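You operate a simulated robot arm through the tools that you are given. There is no shell and no other tool. Be economical: measure what you need, move in short steps, check, and stop when the job is done.

The job below is to be done with a simulated two-armed robot. You get a single attempt, and the scene is never put back.

Task
The belt wanders: correct it at tension screw No 1 and prove it.
Fine: stop the belt before the screw is touched; a quarter turn clockwise lowers the reading by 5 mm; run it till tracking gauge No 1 rests on 0 mm; leave it stopped. Hands and what they hold stay out of the tunnel and off the running belt.

The check looks at the end state, three seconds after you hand in, the way a careful person would. Anything else that was tipped, shoved, dropped, spilled or broken makes it a failure.

Robot
Two 7-joint arms with fingered hands on one trunk, on a base that drives. Base frame: it is fixed to the floor where the robot stands at the start and does not move with it; the origin is under the middle of the robot, x ahead of it, y to its left, z up. Readings come in mm, degrees, newtons and seconds.
The left shoulder is at the start at [54, 158, 1044], the right one opposite. With the tool pointing down near the work surface each hand reaches from about 380 to 840 mm from the robot's upright axis, wherever it stands, measured 20 degrees to its own side. Places, roughly: belt speed dial [0, 1400, 1000]; exit shield [200, 2700, 900]; exit shield knob [-200, 2700, 1000]; fan switch [0, 1600, 1200]; feed shield [600, 1500, 900]; feed shield knob [200, 1300, 1000]; feed start button [500, 100, 800]; feed stop button [500, 0, 800]; lamp power dial [0, 1600, 1000]; lamp switch [100, 1500, 1200]; mains switch [-100, 1800, 1000]; tension screw number one [300, 500, 700]; tension screw number two [1400, 900, 700]; tracking gauge number one [500, 0, 700]. Payload 4 kg a hand.
Tool frame (each hand has its own): the origin (TCP) lies between the finger pads and is the grasp point; the fingertips stand 30 mm ahead of it; z points along the fingers, y is the line along which they close. Largest opening 104 mm; the body of the gripper starts 35 mm behind the TCP. The gripper is a hand of 4 fingers: y runs from the thumb to the fingers, the wrist lies at [-15, -104, -178] in the tool frame.
Orientation is told as [roll, pitch, yaw] about the base's x, y, z axes, in that order, counted from this pose: with the fingers straight down and the wrist toward the robot, the tool's x, y and z point along [0, 1, 0], [1, 0, 0] and [0, 0, -1] of the base frame.

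Tools
- The arms move only by the tool play_rows. It takes "left_targets", "right_targets" or both (then of equal length, played together; a hand with none holds still); each is a list of rows, each an object (a shift or turn left out is 0) with "rot": the turn, a rotation vector about the base's x, y, z in degrees, a list of three; "travel": the shift along the base's x, y, z in mm, a list of three. In form: [{"rot": [wx, wy, wz], "travel": [dx, dy, dz]}, ...]. A call has 1 to 20 rows; each row is the pose to reach, as a shift and turn from the pose commanded when the call began. Rows are played at 5 a second. More than 50 mm and 8.6 degrees between two rows, and nothing of the call is played. Where a pose cannot be reached the arm comes as near as it can. A force on the tool above 90 N (or 10 N above the force at the start of the call, whichever is more), or a blocked arm, ends the call early, and 0.2 s more pass. In this call time passes only in rows, and 0.2 s behind the last. It gives the time, the measured TCP pose, the force on the tool (base axes), the opening and the grip force at its end, in the units of the frame above (readings bear some noise), with the torque about the TCP (base axes, N m) and any sound that the robot's microphone picked up, and new pictures: "views" is both (left out), scene, wrist or none (wrist: the cameras of the hands that moved).
- Cameras (640 x 400 px; columns grow to the right, rows downward): "scene" is now at [117.9, 58, 1231.7]; the picture's right is [0.56, -0.83, -0.01], its down [-0.46, -0.30, -0.84] and it looks along [0.69, 0.47, -0.55] (base axes); focal length 214 px, centre (320, 200). "left" rides on the left gripper at [-61, -92, -131] in its tool frame; the picture's right is [-0.81, -0.28, 0.52], its down [0.53, -0.71, 0.46] and it looks along [0.24, 0.64, 0.73] (tool axes); focal length 275 px, centre (320, 200). "right" rides on the right gripper at [61, -92, -130] in its tool frame; the picture's right is [-0.81, 0.28, -0.52], its down [-0.53, -0.71, 0.45] and it looks along [-0.24, 0.64, 0.72] (tool axes); focal length 275 px, centre (320, 200). There is no depth. A picture from a camera that has moved, and an enlarged one, comes with that camera's place and axes in the base frame and with its lens. The place of the scene camera against the robot may be out by one fixed shift of up to 18 mm in any direction.
- raise_lower(by): slides the trunk up (or, below 0, down) by that many mm; the arms and the scene camera ride with it, the base frame stays. It gives what a move gives, with no picture.
- roll_base(legs): drives the robot by 1 to 6 legs, each [ahead, turn to the left] in mm and degrees, along the robot's own axes; the way and the turn of a leg run together, so that a leg with both is an arc; at most 1500 mm and 180 degrees a leg. The arms and the cameras ride along, it lands a little off, and it stops where it bumps. It gives what a move gives, and a new picture of the scene camera.
- curl_fingers(index, middle, ring, thumb_bend, thumb_turn, hand): sets how far each is bent, from 0 (flat) to 1 (curled in); at 0.3 the hand is open as for a grip, at 0.7 the pads meet at the TCP. One left out holds its place. A second passes; each finger stops where it meets its share of the squeeze, and holds until it gets a number again. It is the only way to open and close the hand. It gives what a move gives, with no picture; readings hold the bend of each and the force on the fingers (four entries, about 0 where the hand has none), thumb and palm. thumb_turn goes from beside the hand (0) to across from the fingers (1), as for a grip.
- pan_tilt(pan, tilt): turns the head with the scene camera to pan (to the left, within 80 degrees either way) and tilt (down, from -29 to 69), counted from straight ahead of the robot. It gives what a move gives, and a new picture of the scene camera.
- enlarge(camera, box): a new picture of the part [left, top, right, bottom] of that camera's present view, enlarged. No time passes.
- hand_in(): hands the job in; it is judged then, once.

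Work in short steps. Places have to be worked out from the pictures, the camera data and where the tool is seen: move nearer, look again, correct. Check each grasp and each placing, and mend what went wrong. You have 120 turns and 260 pictures in all, those below and enlarged ones among them. Open the grippers and draw the arms clear of the work before you hand the job in, unless the task says otherwise; then end with one line.

The tools are called after ">>>" by a JSON object that holds its "method" and its "body". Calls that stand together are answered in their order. play_rows: Moves the arms, as the interface text tells. Its arguments: {"type":"object","properties":{"left_targets":{"type":"array","items":{"type":"object","properties":{"rot":{"type":"array","items":{"type":"number"}},"travel":{"type":"array","items":{"type":"number"}}}}},"right_targets":{"type":"array","items":{"type":"object","properties":{"rot":{"type":"array","items":{"type":"number"}},"travel":{"type":"array","items":{"type":"number"}}}}},"views":{"type":"string","enum":["both","scene","wrist","none"]}},"required":[]} The other tools are called the same way: raise_lower (by) slides the trunk up or down; curl_fingers (index, middle, ring, thumb_bend, thumb_turn, hand) moves the fingers one by one; roll_base (legs) drives the base; pan_tilt (pan, tilt) turns the head that bears the scene camera; enlarge (camera, box) takes an enlarged picture of a part of a camera's view; hand_in () hands the job in.

At the start:

```text
t: 0.0
left_tool_pos: [393.7, 485.4, 1110.5]
left_tcp_rot: [0.1, 0.1, 0.0]
left_wrist_force: [0.2, 0.2, -0.9]
left_moment: [0.05, 0.03, 0.01]
left_grip_width: 103.9
left_grip_force: 0.0
left_shape: jaw
left_bend: [0.3, 0.3, 0.3, 0.3, 0.98]
left_finger forces: [0.1, 0.0, 0.1, 0.0, 0.1, 0.1]
right_tool_pos: [521.4, 32.8, 1154.3]
right_tcp_rot: [0.0, 0.1, 0.0]
right_wrist_force: [0.1, 0.1, -0.6]
right_moment: [-0.02, 0.0, 0.01]
right_grip_width: 103.8
right_grip_force: 0.1
right_shape: jaw
right_bend: [0.3, 0.3, 0.3, 0.3, 0.98]
right_finger forces: [0.0, 0.0, 0.1, 0.1, 0.1, 0.0]
trunk travel left (down, up): [-250.0, 257.0]
robot x, y, heading: [-0.5, -0.2, 0.2]
head pan, tilt: [34.2, 32.7]
```

scene: 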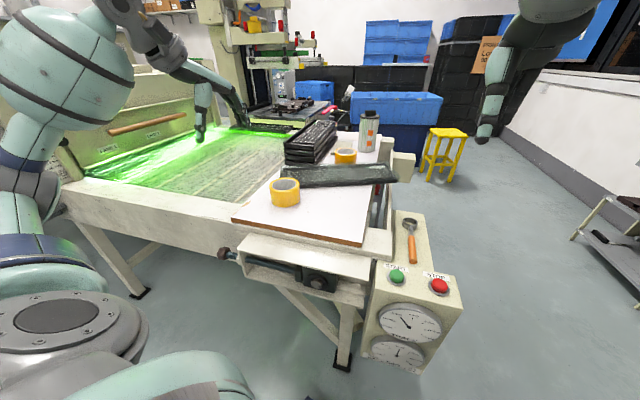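
right: 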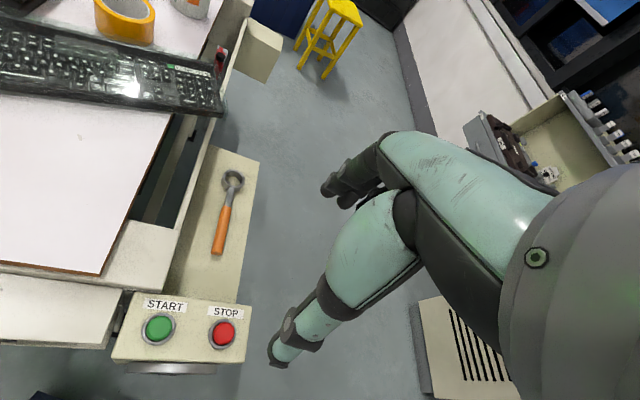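
left: 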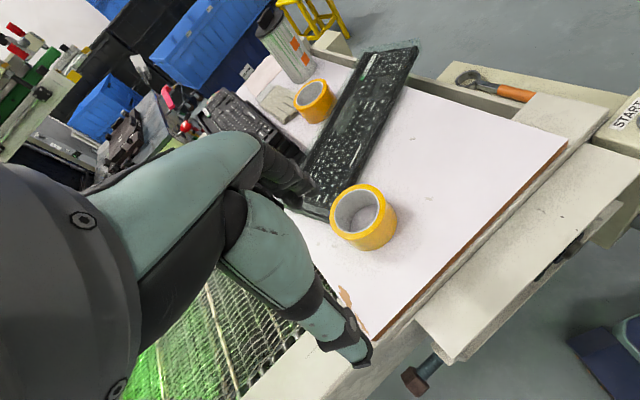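

I first look closely at the gauges, buttons and screw.

>>> {"method": "enlarge", "body": {"camera": "scene", "box": [340, 200, 480, 380]}}

>>> {"method": "enlarge", "body": {"camera": "scene", "box": [200, 220, 380, 320]}}

>>> {"method": "enlarge", "body": {"camera": "right", "box": [80, 150, 280, 380]}}

```text
2.22 times, centred on (410, 290) of scene
camera zoom: at [117.9, 58.0, 1231.7], right [0.56, -0.83, -0.01], down [-0.46, -0.3, -0.84], along [0.69, 0.47, -0.55], focal length 477 px, centre (120, 0)
```

zoom: 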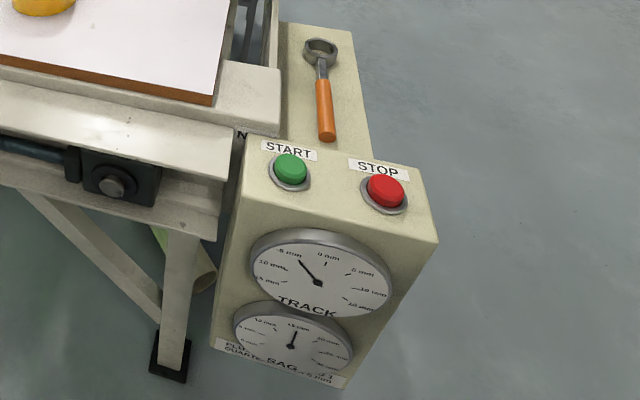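

```text
3.56 times, centred on (290, 270) of scene
camera zoom: at [117.9, 58.0, 1231.7], right [0.56, -0.83, -0.01], down [-0.46, -0.3, -0.84], along [0.69, 0.47, -0.55], focal length 763 px, centre (427, -49)
```

zoom: 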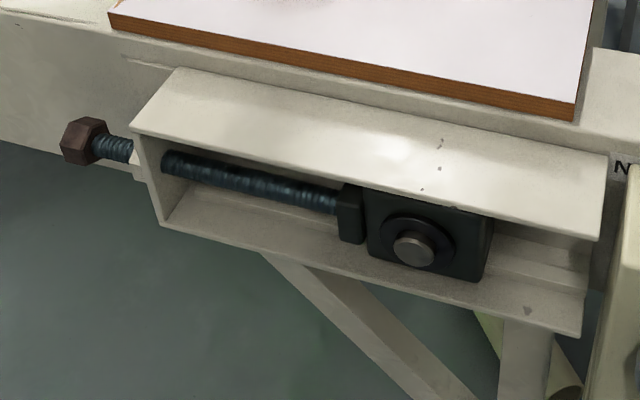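

```text
1.74 times, centred on (180, 265) of right
camera zoom: at [429.4, 93.6, 1284.5], right [0.28, -0.81, 0.52], down [-0.71, -0.53, -0.45], along [0.64, -0.24, -0.72], focal length 479 px, centre (564, 87)
```

zoom: 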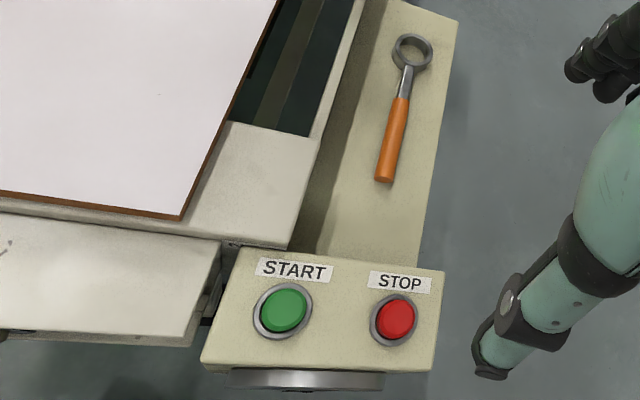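

Start button is near [487,91,800], Stop near [515,4,800], hex head near [334,567,722]. Now I read the gauges and the plate under them.

>>> {"method": "enlarge", "body": {"camera": "scene", "box": [385, 290, 445, 350]}}

>>> {"method": "enlarge", "body": {"camera": "scene", "box": [365, 325, 435, 380]}}

>>> {"method": "enlarge", "body": {"camera": "left", "box": [380, 330, 480, 400]}}

>>> {"method": "pan_tilt", "body": {"pan": 75, "tilt": 25}}

```text
6.67 times, centred on (415, 320) of scene
camera zoom: at [117.9, 58.0, 1231.7], right [0.56, -0.83, -0.01], down [-0.46, -0.3, -0.84], along [0.69, 0.47, -0.55], focal length 1430 px, centre (-313, -600)
```

zoom: 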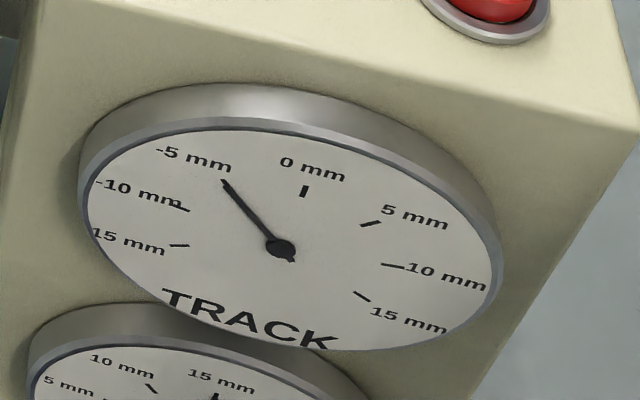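

```text
7.27 times, centred on (400, 352) of scene
camera zoom: at [117.9, 58.0, 1231.7], right [0.56, -0.83, -0.01], down [-0.46, -0.3, -0.84], along [0.69, 0.47, -0.55], focal length 1560 px, centre (-262, -909)
```

zoom: 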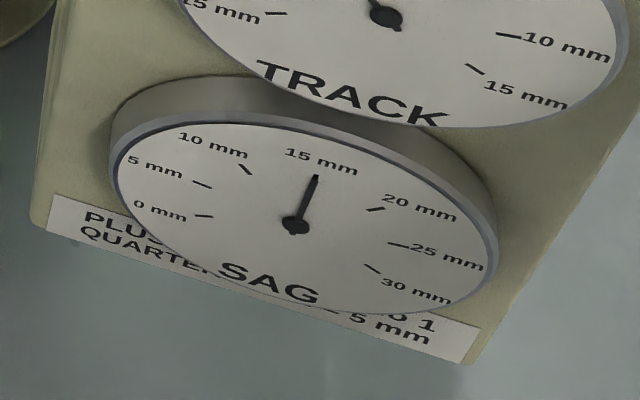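

```text
5.71 times, centred on (430, 365) of left
camera zoom: at [301.5, 423.1, 1239.9], right [-0.28, -0.81, -0.52], down [-0.71, 0.53, -0.45], along [0.64, 0.24, -0.73], focal length 1573 px, centre (-309, -743)
```

zoom: 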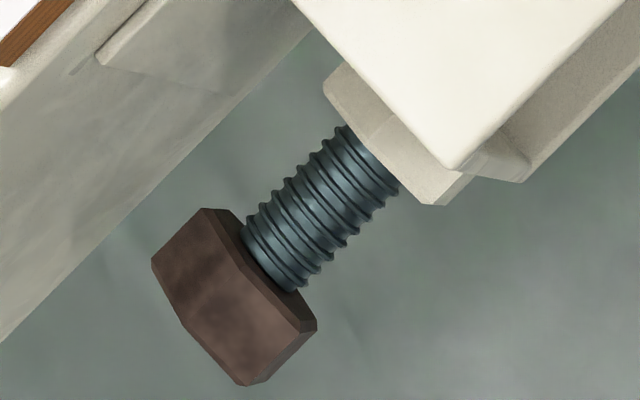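

```text
t: 1.1
left_tool_pos: [386.7, 482.3, 1119.4]
left_tcp_rot: [0.1, -0.5, -0.1]
left_wrist_force: [1.0, -0.7, -0.1]
left_moment: [-0.01, 0.01, 0.0]
left_grip_width: 103.7
left_grip_force: 0.1
left_shape: jaw
left_bend: [0.3, 0.3, 0.3, 0.3, 0.97]
left_finger forces: [0.1, 0.1, 0.1, 0.1, 0.0, 0.0]
right_tool_pos: [507.8, 32.6, 1159.6]
right_tcp_rot: [-0.1, -0.7, 0.1]
right_wrist_force: [0.9, 0.1, 0.9]
right_moment: [0.0, -0.02, -0.01]
right_grip_width: 104.2
right_grip_force: 0.0
right_shape: jaw
right_bend: [0.3, 0.3, 0.3, 0.3, 0.98]
right_finger forces: [0.0, 0.0, 0.0, 0.0, 0.0, 0.0]
trunk travel left (down, up): [-250.0, 257.0]
robot x, y, heading: [-0.6, -2.3, -0.1]
head pan, tilt: [75.0, 25.0]
camera scene: at [68.8, 96.9, 1244.5], right [0.97, -0.26, -0.01], down [-0.12, -0.41, -0.9], along [0.23, 0.88, -0.43], focal length 214 px, centre (320, 200)
```

scene: 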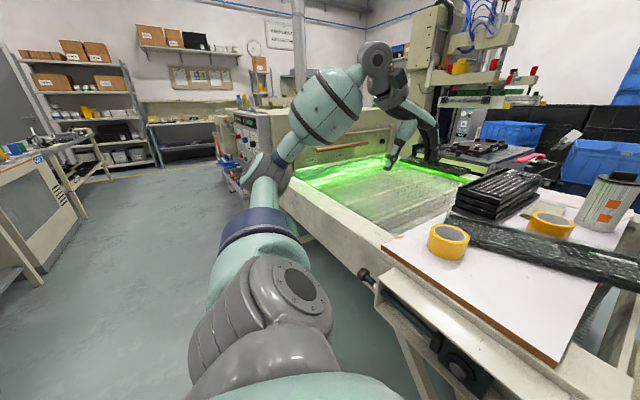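

The gauge shows about −5 mm, so the fix should be a quarter turn anticlockwise at the screw. First the belt must be stopped: I close the right hand to a poker.

>>> {"method": "curl_fingers", "body": {"hand": "right", "index": 0.7, "middle": 0.7, "ring": 0.7, "thumb_bend": 0.7, "thumb_turn": 1}}

>>> {"method": "pan_tilt", "body": {"pan": 15, "tilt": 45}}

>>> {"method": "enlarge", "body": {"camera": "right", "box": [0, 0, 640, 400]}}

```text
t: 2.1
left_tool_pos: [384.7, 482.6, 1119.2]
left_tcp_rot: [0.2, -0.5, -0.1]
left_wrist_force: [0.6, 0.4, 0.3]
left_moment: [0.01, 0.0, 0.0]
left_grip_width: 103.8
left_grip_force: 0.0
left_shape: jaw
left_bend: [0.3, 0.3, 0.3, 0.3, 0.97]
left_finger forces: [0.1, 0.1, 0.0, 0.0, 0.0, 0.0]
right_tool_pos: [507.3, 31.8, 1160.6]
right_tcp_rot: [0.0, -0.8, 0.0]
right_wrist_force: [-0.5, -0.5, 0.5]
right_moment: [-0.01, 0.0, -0.02]
right_grip_width: 1.4
right_grip_force: 0.0
right_shape: fingers
right_bend: [0.7, 0.7, 0.7, 0.7, 1.0]
right_finger forces: [0.0, 0.0, 0.0, 0.0, 0.0, 0.0]
trunk travel left (down, up): [-250.0, 257.0]
robot x, y, heading: [-1.6, -1.0, -0.0]
head pan, tilt: [75.0, 25.0]
```

```text
t: 3.4
left_tool_pos: [384.5, 482.9, 1119.3]
left_tcp_rot: [0.1, -0.5, 0.0]
left_wrist_force: [0.4, 0.0, 0.2]
left_moment: [0.0, 0.0, 0.01]
left_grip_width: 103.9
left_grip_force: 0.1
left_shape: jaw
left_bend: [0.3, 0.3, 0.3, 0.3, 0.97]
left_finger forces: [0.0, 0.1, 0.0, 0.1, 0.0, 0.1]
right_tool_pos: [506.8, 31.7, 1160.2]
right_tcp_rot: [-0.1, -0.7, 0.1]
right_wrist_force: [-0.5, 0.0, -0.7]
right_moment: [-0.01, 0.01, 0.03]
right_grip_width: 1.3
right_grip_force: 0.1
right_shape: fingers
right_bend: [0.7, 0.7, 0.7, 0.7, 1.0]
right_finger forces: [0.0, 0.1, 0.0, 0.0, 0.0, 0.0]
trunk travel left (down, up): [-250.0, 257.0]
robot x, y, heading: [-1.4, 0.2, 0.1]
head pan, tilt: [15.0, 45.0]
camera scene: at [122.3, 29.0, 1213.2], right [0.26, -0.97, 0.0], down [-0.69, -0.18, -0.7], along [0.67, 0.18, -0.72], focal length 214 px, centre (320, 200)
```

scene: 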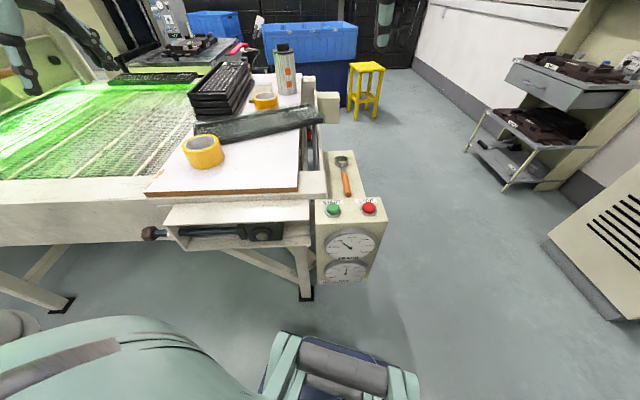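

```text
1.00 times, centred on (320, 200) of right
camera zoom: at [413.9, 93.6, 1289.7], right [0.27, -0.81, 0.52], down [-0.71, -0.53, -0.46], along [0.65, -0.24, -0.72], focal length 275 px, centre (320, 200)
```

zoom: 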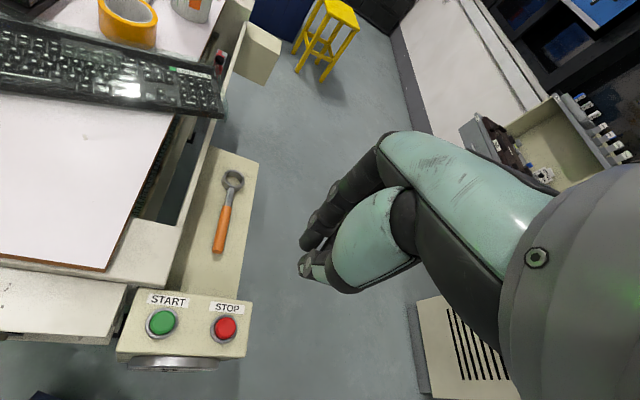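

Fingertips sit about 30 mm below the TCP. I bring the closed right hand above STOP.

>>> {"method": "play_rows", "body": {"right_targets": [{"travel": [2, -10, -45]}, {"travel": [4, -20, -90]}, {"travel": [5, -27, -135]}, {"travel": [5, -27, -180]}, {"travel": [5, -27, -225]}, {"travel": [5, -27, -260]}]}}

```text
t: 4.8
left_tool_pos: [385.5, 481.4, 1118.3]
left_tcp_rot: [0.1, -0.5, 0.0]
left_wrist_force: [0.3, -0.6, -0.8]
left_moment: [0.01, 0.02, -0.04]
left_grip_width: 104.1
left_grip_force: 0.1
left_shape: jaw
left_bend: [0.3, 0.3, 0.3, 0.3, 0.97]
left_finger forces: [0.0, 0.0, 0.0, 0.1, 0.1, 0.0]
right_tool_pos: [511.7, 3.6, 899.8]
right_tcp_rot: [-0.1, -0.7, 0.1]
right_wrist_force: [0.7, 0.5, 0.0]
right_moment: [-0.03, -0.03, -0.02]
right_grip_width: 1.7
right_grip_force: 0.0
right_shape: fingers
right_bend: [0.7, 0.7, 0.7, 0.7, 1.0]
right_finger forces: [0.0, 0.1, 0.0, 0.0, 0.0, 0.0]
trunk travel left (down, up): [-250.0, 257.0]
robot x, y, heading: [-1.0, -0.0, 0.0]
head pan, tilt: [15.0, 45.0]
camera scene: at [122.8, 28.9, 1213.2], right [0.26, -0.97, 0.0], down [-0.69, -0.18, -0.7], along [0.67, 0.18, -0.72], focal length 214 px, centre (320, 200)
camera right: at [417.1, 65.1, 1028.8], right [0.27, -0.81, 0.52], down [-0.71, -0.53, -0.46], along [0.65, -0.24, -0.72], focal length 275 px, centre (320, 200)
```

scene: 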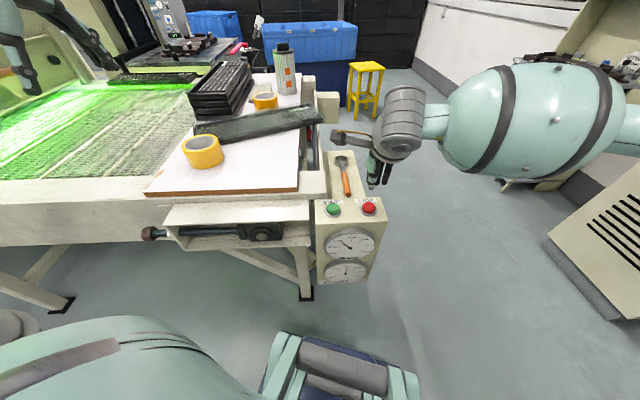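
right: 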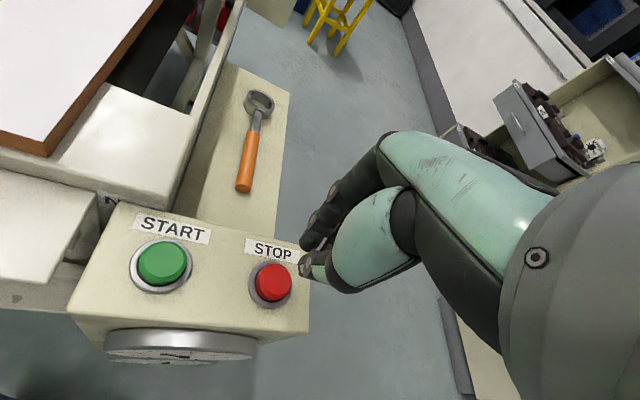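

STOP's top is about [512,3,798]; I lower the tips to just above it and check.

>>> {"method": "play_rows", "body": {"right_targets": [{"travel": [0, 0, -30]}, {"travel": [0, 0, -58]}], "views": "wrist"}}

>>> {"method": "enlarge", "body": {"camera": "scene", "box": [310, 150, 410, 290]}}

```text
t: 5.4
left_tool_pos: [385.9, 483.2, 1118.6]
left_tcp_rot: [0.1, -0.5, 0.1]
left_wrist_force: [-0.4, 0.4, 0.3]
left_moment: [0.0, 0.02, 0.02]
left_grip_width: 103.6
left_grip_force: 0.1
left_shape: jaw
left_bend: [0.3, 0.3, 0.3, 0.3, 0.97]
left_finger forces: [0.0, 0.0, 0.0, 0.0, 0.0, 0.0]
right_tool_pos: [511.6, 3.7, 842.2]
right_tcp_rot: [0.0, -0.7, 0.1]
right_wrist_force: [0.2, 0.9, -0.1]
right_moment: [0.02, -0.02, 0.01]
right_grip_width: 1.7
right_grip_force: 0.0
right_shape: fingers
right_bend: [0.7, 0.7, 0.7, 0.7, 1.0]
right_finger forces: [0.0, 0.0, 0.0, 0.0, 0.1, 0.1]
trunk travel left (down, up): [-250.0, 257.0]
robot x, y, heading: [-2.3, -1.3, 0.0]
head pan, tilt: [15.0, 45.0]
camera right: at [416.9, 65.8, 971.1], right [0.27, -0.81, 0.52], down [-0.71, -0.53, -0.46], along [0.65, -0.24, -0.72], focal length 275 px, centre (320, 200)
```

right: 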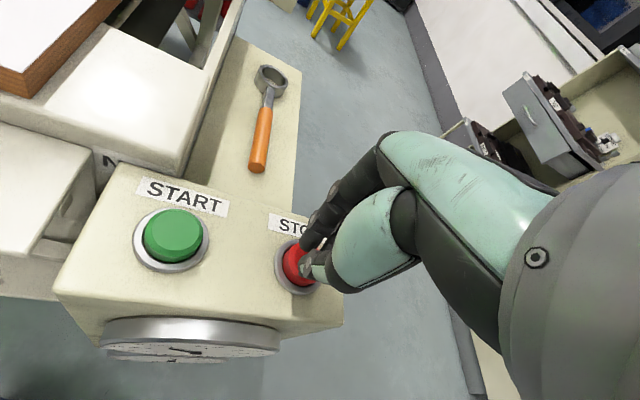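

```text
2.86 times, centred on (360, 220) of scene
camera zoom: at [122.7, 28.9, 1213.2], right [0.26, -0.97, 0.0], down [-0.69, -0.18, -0.7], along [0.67, 0.18, -0.72], focal length 613 px, centre (206, 143)
```

zoom: 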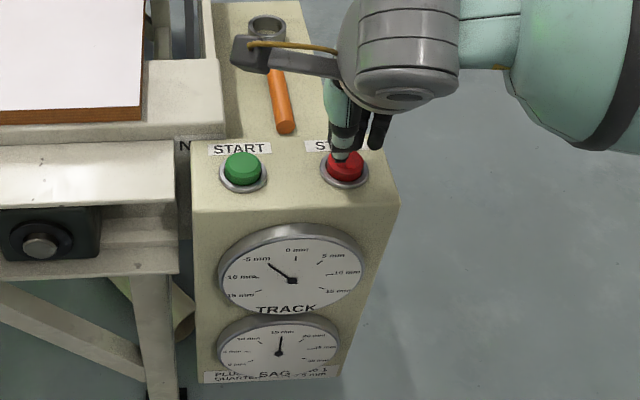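

Tips are over the red button. I press it straight down in small steps and lift again.

>>> {"method": "play_rows", "body": {"right_targets": [{"travel": [-4, 0, -8]}, {"travel": [-4, 0, -14]}, {"travel": [-4, 0, -19]}, {"travel": [-4, 0, -23]}], "views": "both"}}

```text
t: 6.4
left_tool_pos: [384.0, 483.2, 1119.4]
left_tcp_rot: [0.1, -0.6, 0.0]
left_wrist_force: [0.2, -0.2, 0.2]
left_moment: [-0.02, -0.01, 0.02]
left_grip_width: 103.5
left_grip_force: 0.0
left_shape: jaw
left_bend: [0.3, 0.3, 0.3, 0.3, 0.97]
left_finger forces: [0.1, 0.0, 0.1, 0.1, 0.0, 0.1]
right_tool_pos: [506.8, 5.6, 821.5]
right_tcp_rot: [0.1, -1.0, 0.0]
right_wrist_force: [2.3, -1.0, 11.8]
right_moment: [0.03, -0.18, 0.0]
right_grip_width: 0.6
right_grip_force: 6.0
right_shape: fingers
right_bend: [0.7, 0.7, 0.7, 0.7, 1.0]
right_finger forces: [10.1, 1.5, 0.1, 0.1, 0.1, 0.1]
trunk travel left (down, up): [-250.0, 257.0]
robot x, y, heading: [-1.7, 1.3, -0.2]
head pan, tilt: [15.0, 45.0]
camera scene: at [121.5, 28.8, 1213.4], right [0.26, -0.97, 0.0], down [-0.69, -0.18, -0.7], along [0.67, 0.18, -0.72], focal length 214 px, centre (320, 200)
camera right: at [413.7, 66.8, 950.4], right [0.27, -0.81, 0.52], down [-0.71, -0.53, -0.47], along [0.66, -0.24, -0.71], focal length 275 px, centre (320, 200)
```

scene: 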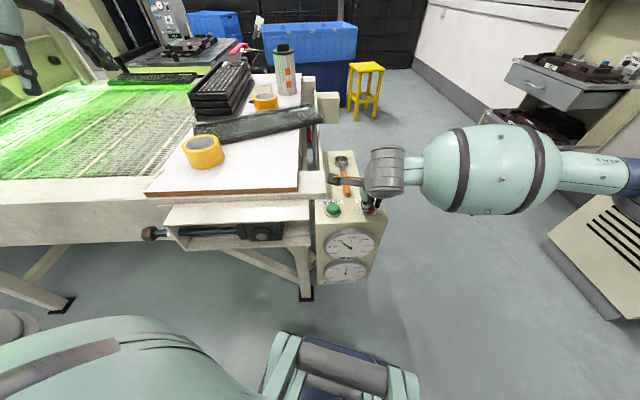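
right: 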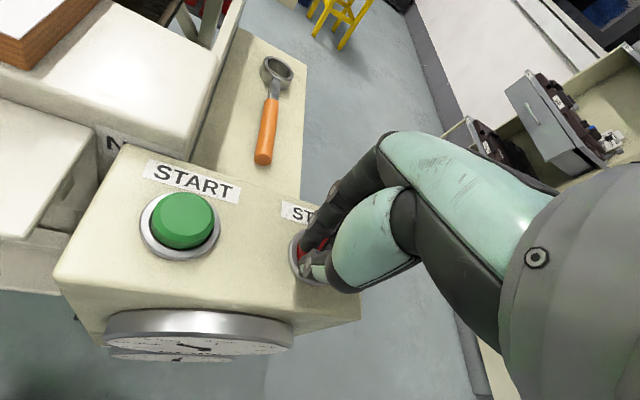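

The button resists at about 12 N but no click sound is reported. I press a little deeper.

>>> {"method": "play_rows", "body": {"right_targets": [{"travel": [0, 0, -3]}, {"travel": [0, 0, -6]}, {"travel": [0, 0, -9]}], "views": "wrist"}}

```text
t: 7.2
left_tool_pos: [382.2, 483.2, 1121.1]
left_tcp_rot: [0.2, -0.6, 0.0]
left_wrist_force: [0.1, -0.3, 0.0]
left_moment: [0.05, 0.01, -0.03]
left_grip_width: 104.0
left_grip_force: 0.1
left_shape: jaw
left_bend: [0.3, 0.3, 0.3, 0.3, 0.97]
left_finger forces: [0.1, 0.0, 0.0, 0.0, 0.0, 0.0]
right_tool_pos: [509.5, 5.2, 817.4]
right_tcp_rot: [0.5, -1.8, -0.1]
right_wrist_force: [8.6, -3.3, 42.9]
right_moment: [0.15, -0.52, -0.08]
right_grip_width: 0.0
right_grip_force: 21.2
right_shape: fingers
right_bend: [0.71, 0.71, 0.7, 0.7, 1.0]
right_finger forces: [38.5, 3.7, 0.1, 0.0, 0.4, 0.0]
trunk travel left (down, up): [-250.0, 257.0]
robot x, y, heading: [-1.4, 0.3, 0.1]
head pan, tilt: [15.0, 45.0]
camera right: at [413.7, 66.6, 945.9], right [0.26, -0.81, 0.52], down [-0.7, -0.53, -0.48], along [0.67, -0.24, -0.71], focal length 275 px, centre (320, 200)
```

right: 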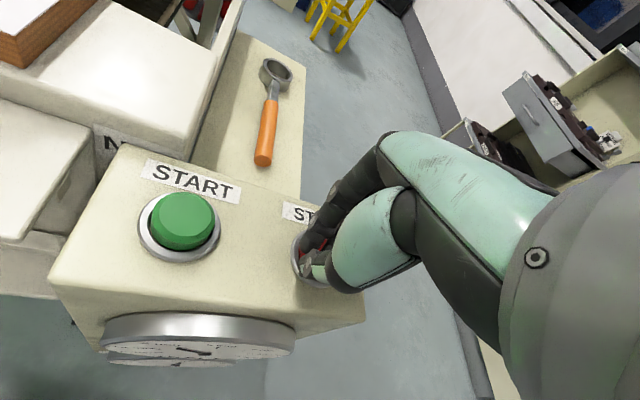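

Bottomed out at 43 N, so it is pressed. I lift the hand and compare belt pictures over time to see whether it is still.

>>> {"method": "play_rows", "body": {"right_targets": [{"travel": [0, 0, 30]}, {"travel": [0, 0, 75]}, {"travel": [0, -20, 115]}], "views": "none"}}

>>> {"method": "enlarge", "body": {"camera": "scene", "box": [90, 90, 210, 165]}}

>>> {"method": "play_rows", "body": {"right_targets": [{"travel": [0, 0, 0]}, {"travel": [0, 0, 5]}], "views": "none"}}

>>> {"method": "enlarge", "body": {"camera": "scene", "box": [90, 90, 210, 165]}}

>>> {"method": "enlarge", "body": {"camera": "scene", "box": [310, 220, 390, 290]}}

```text
t: 8.0
left_tool_pos: [384.8, 482.5, 1119.8]
left_tcp_rot: [0.2, -0.4, 0.0]
left_wrist_force: [0.1, 0.4, -0.4]
left_moment: [0.02, 0.02, 0.01]
left_grip_width: 103.8
left_grip_force: 0.0
left_shape: jaw
left_bend: [0.3, 0.3, 0.3, 0.3, 0.97]
left_finger forces: [0.0, 0.0, 0.0, 0.1, 0.0, 0.0]
right_tool_pos: [507.2, -17.8, 926.6]
right_tcp_rot: [0.0, -0.6, -0.1]
right_wrist_force: [-0.2, -0.1, -0.4]
right_moment: [0.02, 0.03, 0.02]
right_grip_width: 1.5
right_grip_force: 0.1
right_shape: fingers
right_bend: [0.7, 0.7, 0.7, 0.7, 1.0]
right_finger forces: [0.0, 0.1, 0.1, 0.0, 0.1, 0.1]
trunk travel left (down, up): [-250.0, 257.0]
robot x, y, heading: [1.6, 1.5, -0.1]
head pan, tilt: [15.0, 45.0]
```

```text
5.33 times, centred on (150, 128) of scene
camera zoom: at [122.2, 27.9, 1213.2], right [0.26, -0.97, 0.0], down [-0.69, -0.18, -0.7], along [0.67, 0.18, -0.72], focal length 1144 px, centre (1227, 587)
```

zoom: 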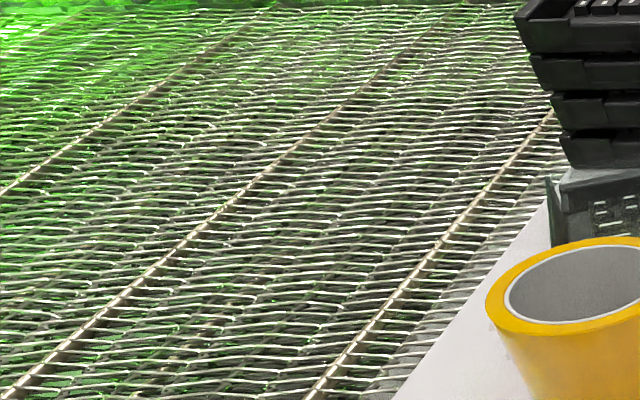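

```text
t: 8.6
left_tool_pos: [386.1, 483.3, 1118.4]
left_tcp_rot: [0.1, -0.5, 0.0]
left_wrist_force: [-0.2, 0.5, 0.6]
left_moment: [0.03, 0.01, -0.02]
left_grip_width: 103.7
left_grip_force: 0.1
left_shape: jaw
left_bend: [0.3, 0.3, 0.3, 0.3, 0.97]
left_finger forces: [0.1, 0.1, 0.1, 0.0, 0.1, 0.0]
right_tool_pos: [507.5, -16.4, 930.4]
right_tcp_rot: [-0.1, -0.7, 0.0]
right_wrist_force: [-0.4, -0.4, 0.2]
right_moment: [0.05, 0.0, 0.01]
right_grip_width: 1.6
right_grip_force: 0.0
right_shape: fingers
right_bend: [0.7, 0.7, 0.7, 0.7, 1.0]
right_finger forces: [0.0, 0.0, 0.1, 0.1, 0.1, 0.1]
trunk travel left (down, up): [-250.0, 257.0]
robot x, y, heading: [-0.7, -3.9, -0.2]
head pan, tilt: [15.0, 45.0]
```

```text
5.33 times, centred on (150, 128) of scene
camera zoom: at [122.4, 29.0, 1213.2], right [0.26, -0.97, 0.0], down [-0.69, -0.18, -0.7], along [0.67, 0.18, -0.72], focal length 1144 px, centre (1227, 587)
```

zoom: 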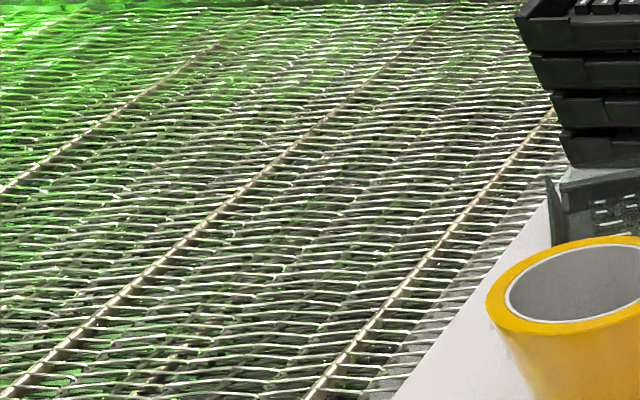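

```text
5.71 times, centred on (350, 255) of scene
camera zoom: at [122.4, 29.0, 1213.2], right [0.26, -0.97, 0.0], down [-0.69, -0.18, -0.7], along [0.67, 0.18, -0.72], focal length 1226 px, centre (149, -114)
```

zoom: 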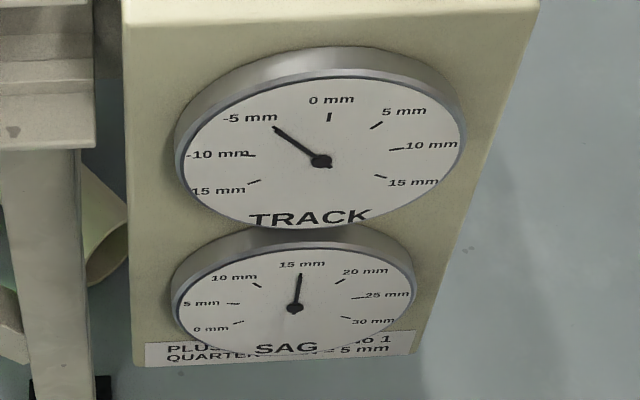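

The belt is stopped and the gauge rests on −5. Next I compare the wrench ring with the hex head size using closer views.

>>> {"method": "enlarge", "body": {"camera": "right", "box": [180, 40, 340, 200]}}

>>> {"method": "play_rows", "body": {"left_targets": [{"travel": [-20, 30, -40]}, {"travel": [-40, 60, -80]}, {"travel": [-60, 90, -120]}, {"travel": [-80, 120, -140]}], "views": "wrist"}}

```text
2.50 times, centred on (260, 120) of right
camera zoom: at [414.3, 45.6, 1060.3], right [0.27, -0.81, 0.52], down [-0.71, -0.53, -0.46], along [0.65, -0.24, -0.72], focal length 688 px, centre (470, 400)
```

zoom: 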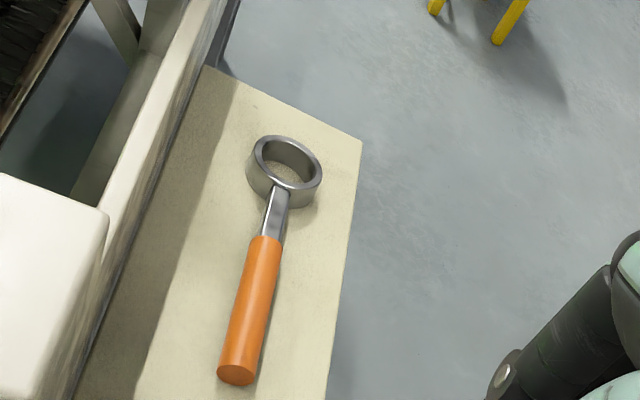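

```text
refused: row 1 steps farther than a row can; nothing moved
```

Ring is ~43 mm outside, ~34 mm inside. I bring the left camera closer to the hex head with smaller rows.

>>> {"method": "play_rows", "body": {"left_targets": [{"travel": [-15, 20, -35]}, {"travel": [-30, 40, -70]}, {"travel": [-45, 60, -105]}, {"travel": [-60, 80, -140]}, {"travel": [-70, 100, -170]}], "views": "wrist"}}

```text
t: 9.8
left_tool_pos: [309.5, 585.2, 942.3]
left_tcp_rot: [0.2, -0.6, -0.1]
left_wrist_force: [0.3, 0.6, -0.6]
left_moment: [-0.01, 0.02, 0.02]
left_grip_width: 104.0
left_grip_force: 0.1
left_shape: jaw
left_bend: [0.3, 0.3, 0.3, 0.3, 0.98]
left_finger forces: [0.1, 0.0, 0.0, 0.0, 0.0, 0.0]
right_tool_pos: [509.2, -15.4, 930.6]
right_tcp_rot: [-0.1, -0.7, 0.0]
right_wrist_force: [-0.2, 1.0, 0.2]
right_moment: [0.01, 0.03, 0.0]
right_grip_width: 1.6
right_grip_force: 0.0
right_shape: fingers
right_bend: [0.7, 0.7, 0.7, 0.7, 1.0]
right_finger forces: [0.0, 0.0, 0.0, 0.0, 0.1, 0.0]
trunk travel left (down, up): [-250.0, 257.0]
robot x, y, heading: [0.3, 1.8, 0.1]
head pan, tilt: [15.0, 45.0]
camera left: at [216.1, 524.1, 1073.2], right [-0.27, -0.81, -0.52], down [-0.71, 0.53, -0.46], along [0.65, 0.24, -0.72], focal length 275 px, centre (320, 200)
```

left: 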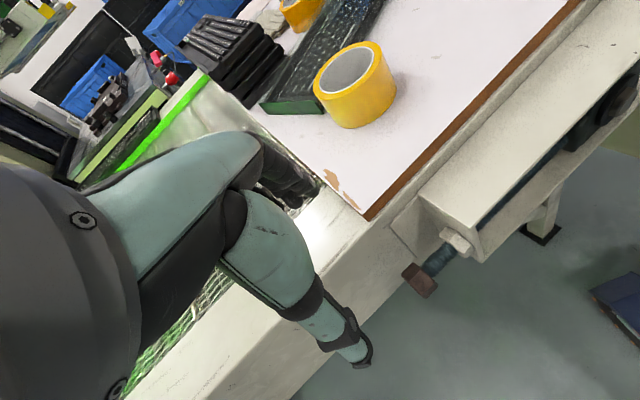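

>>> {"method": "enlarge", "body": {"camera": "left", "box": [380, 210, 500, 310]}}

```text
4.00 times, centred on (440, 260) of left
camera zoom: at [216.1, 524.1, 1073.2], right [-0.27, -0.81, -0.52], down [-0.71, 0.53, -0.46], along [0.65, 0.24, -0.72], focal length 1101 px, centre (-160, -40)
```

zoom: 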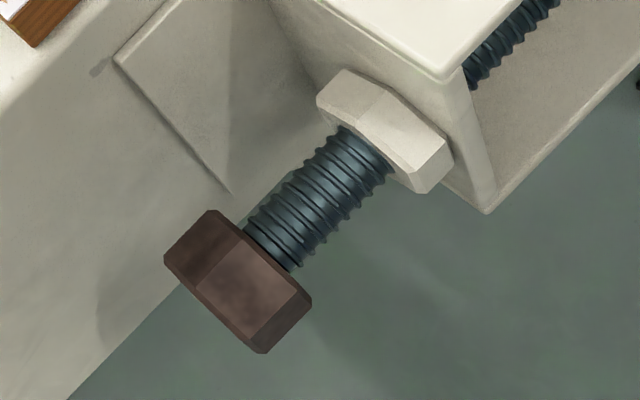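

The hex head is near [334,559,719], axis along about [-0.28,0.96,0]. I first try turning it with the left hand; I tilt and stage the hand about 120 mm off the head, and turn the head camera there.

>>> {"method": "play_rows", "body": {"left_targets": [{"rot": [1, -7.1, 2.2], "travel": [-10, -7, -21]}, {"rot": [2.1, -14.2, 4.4], "travel": [-19, -13, -42]}, {"rot": [3.1, -21.3, 6.6], "travel": [-28, -19, -63]}, {"rot": [4.1, -28.4, 8.8], "travel": [-38, -25, -84]}, {"rot": [5.1, -35.5, 11], "travel": [-47, -31, -105]}, {"rot": [6.2, -42.6, 13.2], "travel": [-57, -38, -126]}, {"rot": [7.2, -49.7, 15.4], "travel": [-66, -44, -146]}], "views": "wrist"}}

>>> {"method": "pan_tilt", "body": {"pan": 60, "tilt": 45}}

```text
t: 11.4
left_tool_pos: [247.6, 570.3, 802.6]
left_tcp_rot: [-5.8, -36.6, 26.7]
left_wrist_force: [-0.8, 0.3, 1.4]
left_moment: [0.05, 0.01, -0.05]
left_grip_width: 103.9
left_grip_force: 0.1
left_shape: jaw
left_bend: [0.3, 0.3, 0.3, 0.3, 0.98]
left_finger forces: [0.1, 0.0, 0.0, 0.0, 0.0, 0.0]
left hand out of reach, approached as far as the arm can: row 6, 7
right_tool_pos: [506.5, -16.2, 932.3]
right_tcp_rot: [-0.1, -0.7, 0.0]
right_wrist_force: [-0.3, -0.2, -0.7]
right_moment: [-0.01, 0.02, 0.03]
right_grip_width: 1.6
right_grip_force: 0.0
right_shape: fingers
right_bend: [0.7, 0.7, 0.7, 0.7, 1.0]
right_finger forces: [0.0, 0.0, 0.1, 0.1, 0.0, 0.0]
trunk travel left (down, up): [-250.0, 257.0]
robot x, y, heading: [-0.6, 1.2, 0.2]
head pan, tilt: [15.0, 45.0]
camera left: at [129.2, 457.5, 856.4], right [0.42, -0.75, -0.51], down [-0.46, 0.31, -0.83], along [0.79, 0.58, -0.21], focal length 275 px, centre (320, 200)
```

left: 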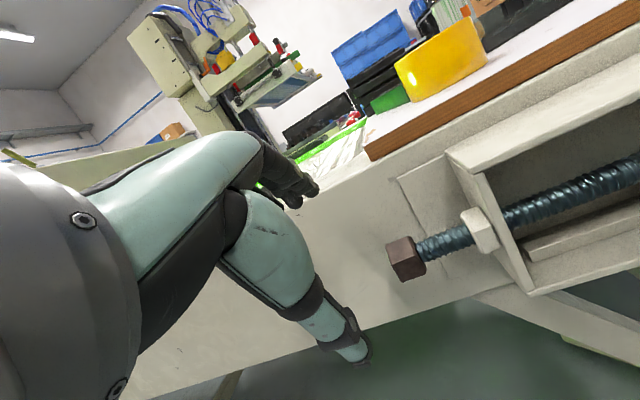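

```text
t: 12.5
left_tool_pos: [247.3, 569.0, 802.3]
left_tcp_rot: [-5.7, -36.5, 26.4]
left_wrist_force: [0.1, 0.0, 0.7]
left_moment: [-0.01, 0.0, 0.02]
left_grip_width: 104.0
left_grip_force: 0.1
left_shape: jaw
left_bend: [0.3, 0.3, 0.3, 0.3, 0.98]
left_finger forces: [0.0, 0.1, 0.0, 0.0, 0.1, 0.0]
right_tool_pos: [507.7, -16.7, 931.7]
right_tcp_rot: [0.0, -0.7, 0.2]
right_wrist_force: [-0.1, 0.6, -0.1]
right_moment: [0.01, 0.0, 0.0]
right_grip_width: 1.3
right_grip_force: 0.2
right_shape: fingers
right_bend: [0.7, 0.7, 0.7, 0.7, 1.0]
right_finger forces: [0.0, 0.0, 0.1, 0.1, 0.0, 0.1]
trunk travel left (down, up): [-250.0, 257.0]
robot x, y, heading: [2.6, 1.3, -0.2]
head pan, tilt: [60.0, 45.0]
camera scene: at [84.2, 78.2, 1213.7], right [0.87, -0.5, -0.01], down [-0.36, -0.61, -0.7], along [0.34, 0.61, -0.71], focal length 214 px, centre (320, 200)
```

scene: 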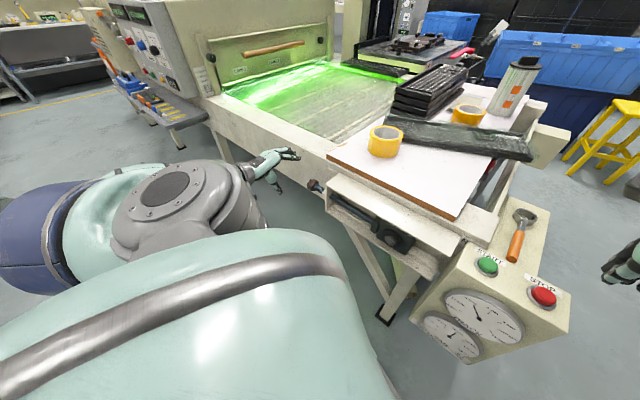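

The arm folds too tightly here. I bring the left hand back up to a safe height before repositioning the base so the screw lies straight ahead of the left shoulder.

>>> {"method": "play_rows", "body": {"left_targets": [{"rot": [-1, 7.1, -2.2], "travel": [0, 5, 30]}, {"rot": [-2.1, 14.2, -4.4], "travel": [10, 10, 65]}, {"rot": [-3.1, 21.3, -6.6], "travel": [25, 15, 100]}, {"rot": [-4.1, 28.4, -8.8], "travel": [40, 20, 135]}, {"rot": [-5.1, 35.5, -11], "travel": [55, 20, 170]}, {"rot": [-6.2, 42.6, -13.2], "travel": [70, 10, 205]}, {"rot": [-7.2, 49.7, -15.4], "travel": [85, 0, 240]}, {"rot": [-7.2, 49.7, -15.4], "travel": [100, -20, 280]}, {"rot": [-7.2, 49.7, -15.4], "travel": [120, -40, 316]}], "views": "none"}}

>>> {"method": "play_rows", "body": {"right_targets": [{"travel": [0, 0, 45]}, {"travel": [0, 0, 90]}, {"travel": [0, 0, 135]}], "views": "none"}}

```text
t: 14.5
left_tool_pos: [369.0, 531.3, 1123.8]
left_tcp_rot: [5.1, 11.3, 1.4]
left_wrist_force: [0.1, -0.3, -0.4]
left_moment: [0.0, 0.0, -0.06]
left_grip_width: 104.1
left_grip_force: 0.0
left_shape: jaw
left_bend: [0.3, 0.3, 0.3, 0.3, 0.97]
left_finger forces: [0.0, 0.0, 0.0, 0.0, 0.0, 0.0]
right_tool_pos: [509.7, -17.0, 930.6]
right_tcp_rot: [0.0, -0.7, 0.1]
right_wrist_force: [0.0, 0.0, -0.1]
right_moment: [-0.01, 0.02, 0.0]
right_grip_width: 1.4
right_grip_force: 0.1
right_shape: fingers
right_bend: [0.7, 0.7, 0.7, 0.7, 1.0]
right_finger forces: [0.0, 0.0, 0.0, 0.0, 0.0, 0.0]
trunk travel left (down, up): [-250.0, 257.0]
robot x, y, heading: [-2.3, 1.4, -0.2]
head pan, tilt: [60.0, 45.0]
```

```text
t: 15.3
left_tool_pos: [367.8, 531.9, 1124.9]
left_tcp_rot: [5.1, 11.0, 1.3]
left_wrist_force: [-0.1, 0.5, 0.0]
left_moment: [0.04, -0.05, -0.04]
left_grip_width: 103.8
left_grip_force: 0.0
left_shape: jaw
left_bend: [0.3, 0.3, 0.3, 0.3, 0.97]
left_finger forces: [0.0, 0.0, 0.0, 0.0, 0.0, 0.0]
right_tool_pos: [505.1, -14.6, 1067.5]
right_tcp_rot: [-0.2, -0.7, 0.1]
right_wrist_force: [0.0, 0.2, -0.1]
right_moment: [-0.01, -0.05, 0.0]
right_grip_width: 1.6
right_grip_force: 0.1
right_shape: fingers
right_bend: [0.7, 0.7, 0.7, 0.7, 1.0]
right_finger forces: [0.0, 0.1, 0.0, 0.0, 0.0, 0.0]
trunk travel left (down, up): [-250.0, 257.0]
robot x, y, heading: [3.1, 0.4, -0.2]
head pan, tilt: [60.0, 45.0]
```

Both arms are high now; I drive: turn right, back up, turn left, to stand around [-184,201] heading 16.5°, from where the right hand still reaches the buttons.

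>>> {"method": "roll_base", "body": {"legs": [[0, -47.5], [-272, 0], [0, 64]]}}

```text
t: 22.2
left_tool_pos: [21.3, 819.4, 1125.0]
left_tcp_rot: [5.0, 11.3, 17.1]
left_wrist_force: [0.1, 1.0, 1.0]
left_moment: [-0.03, -0.02, 0.0]
left_grip_width: 104.0
left_grip_force: 0.0
left_shape: jaw
left_bend: [0.3, 0.3, 0.3, 0.3, 0.97]
left_finger forces: [0.1, 0.0, 0.0, 0.0, 0.0, 0.0]
right_tool_pos: [304.9, 328.5, 1066.2]
right_tcp_rot: [0.1, -0.7, 15.9]
right_wrist_force: [-0.2, 0.4, -0.1]
right_moment: [-0.02, -0.02, -0.01]
right_grip_width: 1.4
right_grip_force: 0.0
right_shape: fingers
right_bend: [0.7, 0.7, 0.7, 0.7, 1.0]
right_finger forces: [0.1, 0.0, 0.0, 0.1, 0.0, 0.1]
trunk travel left (down, up): [-250.0, 257.0]
robot x, y, heading: [-184.6, 195.8, 16.0]
head pan, tilt: [60.0, 45.0]
camera scene: at [-123.2, 295.5, 1213.7], right [0.97, -0.25, -0.01], down [-0.18, -0.69, -0.7], along [0.16, 0.68, -0.71], focal length 214 px, centre (320, 200)
```

scene: 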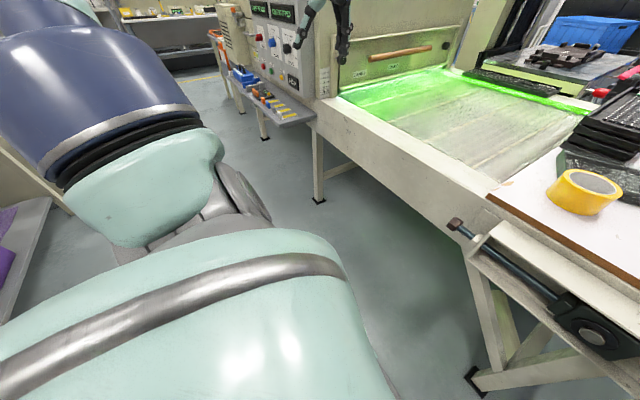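

Landed well. I move the left hand to a standoff behind the screw head, tilted so the fingers point forward and down.

>>> {"method": "play_rows", "body": {"left_targets": [{"rot": [1.1, -5.4, 0], "travel": [19.6, -25, -29.3]}, {"rot": [2.3, -10.9, 0], "travel": [39, -50, -58.5]}, {"rot": [3.4, -16.3, 0], "travel": [59, -75, -88]}, {"rot": [4.5, -21.8, 0], "travel": [78.5, -100, -117]}, {"rot": [5.7, -27.2, 0], "travel": [98, -125, -146]}, {"rot": [6.8, -32.7, 0], "travel": [118, -150, -176]}, {"rot": [8, -38.1, 0], "travel": [137, -175, -205]}, {"rot": [9.1, -43.6, 0], "travel": [157, -200, -234]}, {"rot": [10.2, -49, 0], "travel": [177, -226, -263]}, {"rot": [11.4, -54.5, 0], "travel": [196, -251, -293]}, {"rot": [12.5, -59.9, 0], "travel": [216, -276, -322]}], "views": "both"}}

```text
t: 24.6
left_tool_pos: [225.8, 554.4, 835.6]
left_tcp_rot: [-2.3, -50.4, 20.0]
left_wrist_force: [0.1, -0.3, -0.5]
left_moment: [0.02, 0.02, 0.06]
left_grip_width: 104.1
left_grip_force: 0.0
left_shape: jaw
left_bend: [0.3, 0.3, 0.3, 0.3, 0.98]
left_finger forces: [0.1, 0.1, 0.0, 0.0, 0.0, 0.0]
left hand out of reach, approached as far as the arm can: row 3, 4, 5, 7, 8, 9, 11
right_tool_pos: [293.6, 322.0, 1073.3]
right_tcp_rot: [0.1, -1.4, 15.8]
right_wrist_force: [0.8, 0.1, 0.4]
right_moment: [-0.01, 0.0, 0.03]
right_grip_width: 1.3
right_grip_force: 0.1
right_shape: fingers
right_bend: [0.7, 0.7, 0.7, 0.7, 1.0]
right_finger forces: [0.1, 0.0, 0.0, 0.0, 0.1, 0.1]
trunk travel left (down, up): [-250.0, 257.0]
robot x, y, heading: [-185.0, 196.2, 15.5]
head pan, tilt: [60.0, 45.0]
camera scene: at [-121.5, 293.1, 1213.9], right [0.97, -0.25, -0.01], down [-0.18, -0.69, -0.7], along [0.16, 0.68, -0.71], focal length 214 px, centre (320, 200)
camera left: at [92.1, 446.6, 849.7], right [0.47, -0.71, -0.52], down [-0.26, 0.45, -0.85], along [0.84, 0.54, 0.03], focal length 275 px, centre (320, 200)
```

scene: 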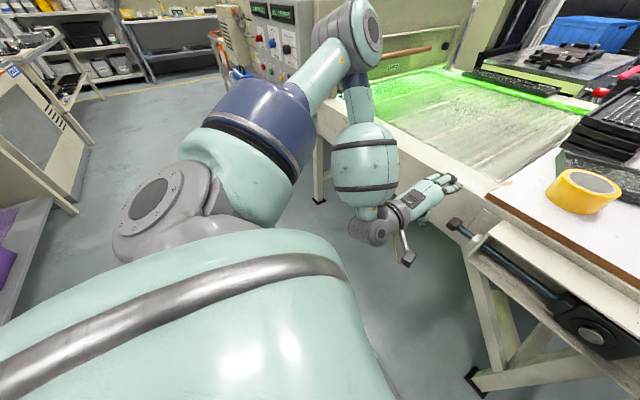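
left: 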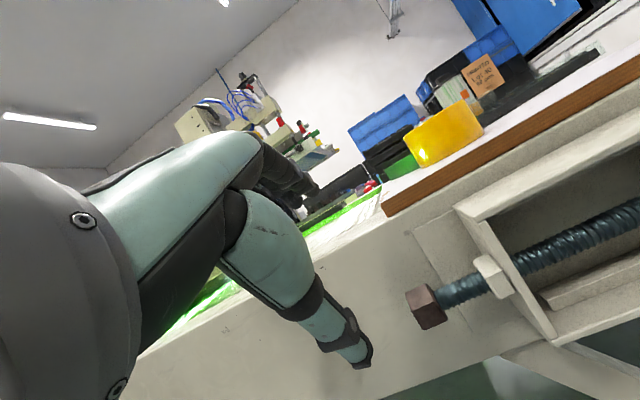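

Pose is close to wanted. I set the hand part open and move to line up on the head, still about 90 mm short.

>>> {"method": "curl_fingers", "body": {"hand": "left", "index": 0.38, "middle": 0.38, "ring": 0.38, "thumb_bend": 0.38}}

>>> {"method": "play_rows", "body": {"left_targets": [{"rot": [0, 0, -2], "travel": [13, -5, -19]}, {"rot": [0, 0, -4], "travel": [26, -10, -38]}, {"rot": [0, 0, -4], "travel": [39, -14, -56]}], "views": "both"}}

```text
t: 25.6
left_tool_pos: [225.3, 556.2, 836.3]
left_tcp_rot: [-2.5, -50.3, 20.0]
left_wrist_force: [0.1, 0.4, 0.0]
left_moment: [-0.01, -0.01, -0.02]
left_grip_width: 83.7
left_grip_force: 0.0
left_shape: fingers
left_bend: [0.38, 0.38, 0.38, 0.38, 0.98]
left_finger forces: [0.1, 0.0, 0.0, 0.0, 0.0, 0.1]
right_tool_pos: [291.9, 325.4, 1072.1]
right_tcp_rot: [-0.1, -1.4, 15.9]
right_wrist_force: [0.4, 0.0, -1.0]
right_moment: [-0.02, -0.01, 0.02]
right_grip_width: 1.0
right_grip_force: 0.2
right_shape: fingers
right_bend: [0.7, 0.7, 0.7, 0.7, 1.0]
right_finger forces: [0.0, 0.0, 0.0, 0.0, 0.0, 0.1]
trunk travel left (down, up): [-250.0, 257.0]
robot x, y, heading: [-188.3, 194.2, 15.7]
head pan, tilt: [60.0, 45.0]
```

```text
t: 26.4
left_tool_pos: [250.2, 563.5, 825.2]
left_tcp_rot: [-2.4, -50.3, 15.9]
left_wrist_force: [-0.2, -0.3, -0.6]
left_moment: [0.0, -0.02, -0.01]
left_grip_width: 83.6
left_grip_force: 0.2
left_shape: fingers
left_bend: [0.38, 0.38, 0.38, 0.38, 0.98]
left_finger forces: [0.0, 0.0, 0.0, 0.0, 0.0, 0.1]
left hand out of reach, approached as far as the arm can: row 1, 2, 3
right_tool_pos: [291.3, 326.2, 1071.9]
right_tcp_rot: [-0.1, -1.4, 15.8]
right_wrist_force: [-0.9, 0.2, 0.0]
right_moment: [-0.02, -0.03, -0.01]
right_grip_width: 1.2
right_grip_force: 0.1
right_shape: fingers
right_bend: [0.7, 0.7, 0.7, 0.7, 1.0]
right_finger forces: [0.1, 0.0, 0.1, 0.1, 0.1, 0.0]
trunk travel left (down, up): [-250.0, 257.0]
robot x, y, heading: [-183.2, 195.1, 15.7]
head pan, tilt: [60.0, 45.0]
camera scene: at [-122.8, 295.4, 1213.7], right [0.97, -0.25, -0.01], down [-0.18, -0.69, -0.7], along [0.16, 0.68, -0.71], focal length 214 px, centre (320, 200)
camera left: at [110.2, 465.4, 839.0], right [0.42, -0.74, -0.52], down [-0.23, 0.47, -0.85], along [0.88, 0.47, 0.03], focal length 275 px, centre (320, 200)
```

scene: 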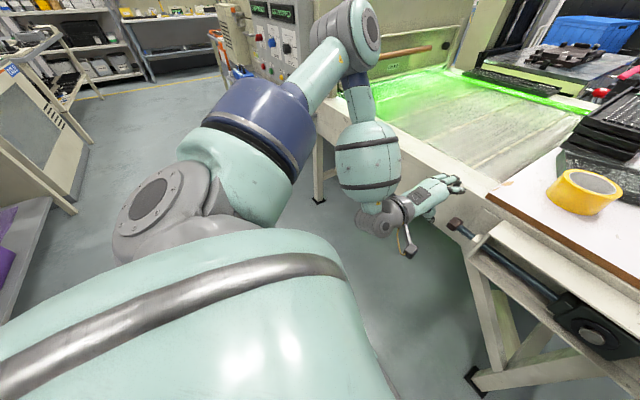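
left: 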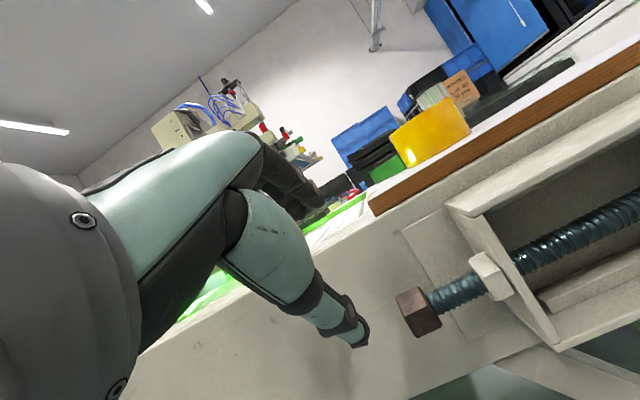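

The arm is limited in height; lowering the trunk by 100 mm brings the shoulder down and the hand level with the screw.

>>> {"method": "raise_lower", "body": {"by": -100}}

>>> {"method": "enlarge", "body": {"camera": "left", "box": [0, 0, 640, 400]}}

>>> {"method": "enlarge", "body": {"camera": "scene", "box": [340, 120, 560, 300]}}

```text
t: 27.7
left_tool_pos: [250.8, 564.4, 726.2]
left_tcp_rot: [-2.5, -50.4, 16.0]
left_wrist_force: [1.0, -0.1, 0.8]
left_moment: [0.01, -0.01, 0.04]
left_grip_width: 84.0
left_grip_force: 0.0
left_shape: fingers
left_bend: [0.38, 0.38, 0.38, 0.38, 0.98]
left_finger forces: [0.0, 0.0, 0.1, 0.0, 0.0, 0.0]
right_tool_pos: [292.1, 325.7, 973.1]
right_tcp_rot: [-0.1, -1.4, 15.8]
right_wrist_force: [0.3, -0.6, 1.1]
right_moment: [0.01, 0.02, 0.02]
right_grip_width: 1.3
right_grip_force: 0.1
right_shape: fingers
right_bend: [0.7, 0.7, 0.7, 0.7, 1.0]
right_finger forces: [0.0, 0.0, 0.0, 0.1, 0.0, 0.0]
trunk travel left (down, up): [-150.0, 357.0]
robot x, y, heading: [-182.7, 194.5, 16.0]
head pan, tilt: [60.0, 45.0]
```

```text
1.00 times, centred on (320, 200) of left
camera zoom: at [109.9, 465.4, 739.0], right [0.42, -0.74, -0.52], down [-0.23, 0.47, -0.85], along [0.88, 0.47, 0.03], focal length 275 px, centre (320, 200)
```

zoom: 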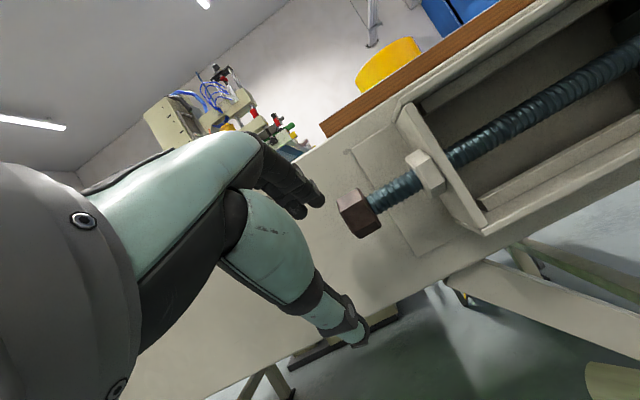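

```text
2.22 times, centred on (450, 210) of scene
camera zoom: at [-124.3, 295.1, 1113.7], right [0.97, -0.25, -0.01], down [-0.18, -0.69, -0.7], along [0.16, 0.68, -0.71], focal length 477 px, centre (31, 178)
```

zoom: 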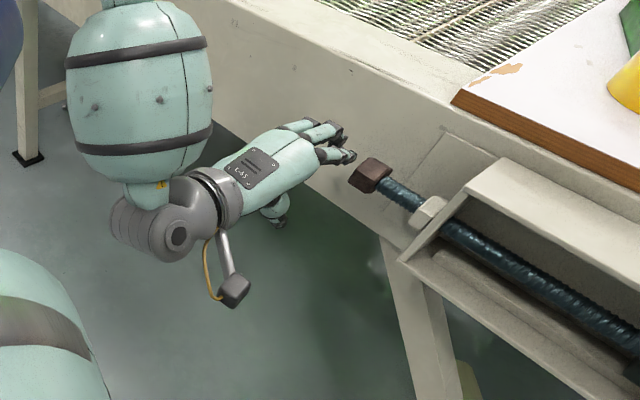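

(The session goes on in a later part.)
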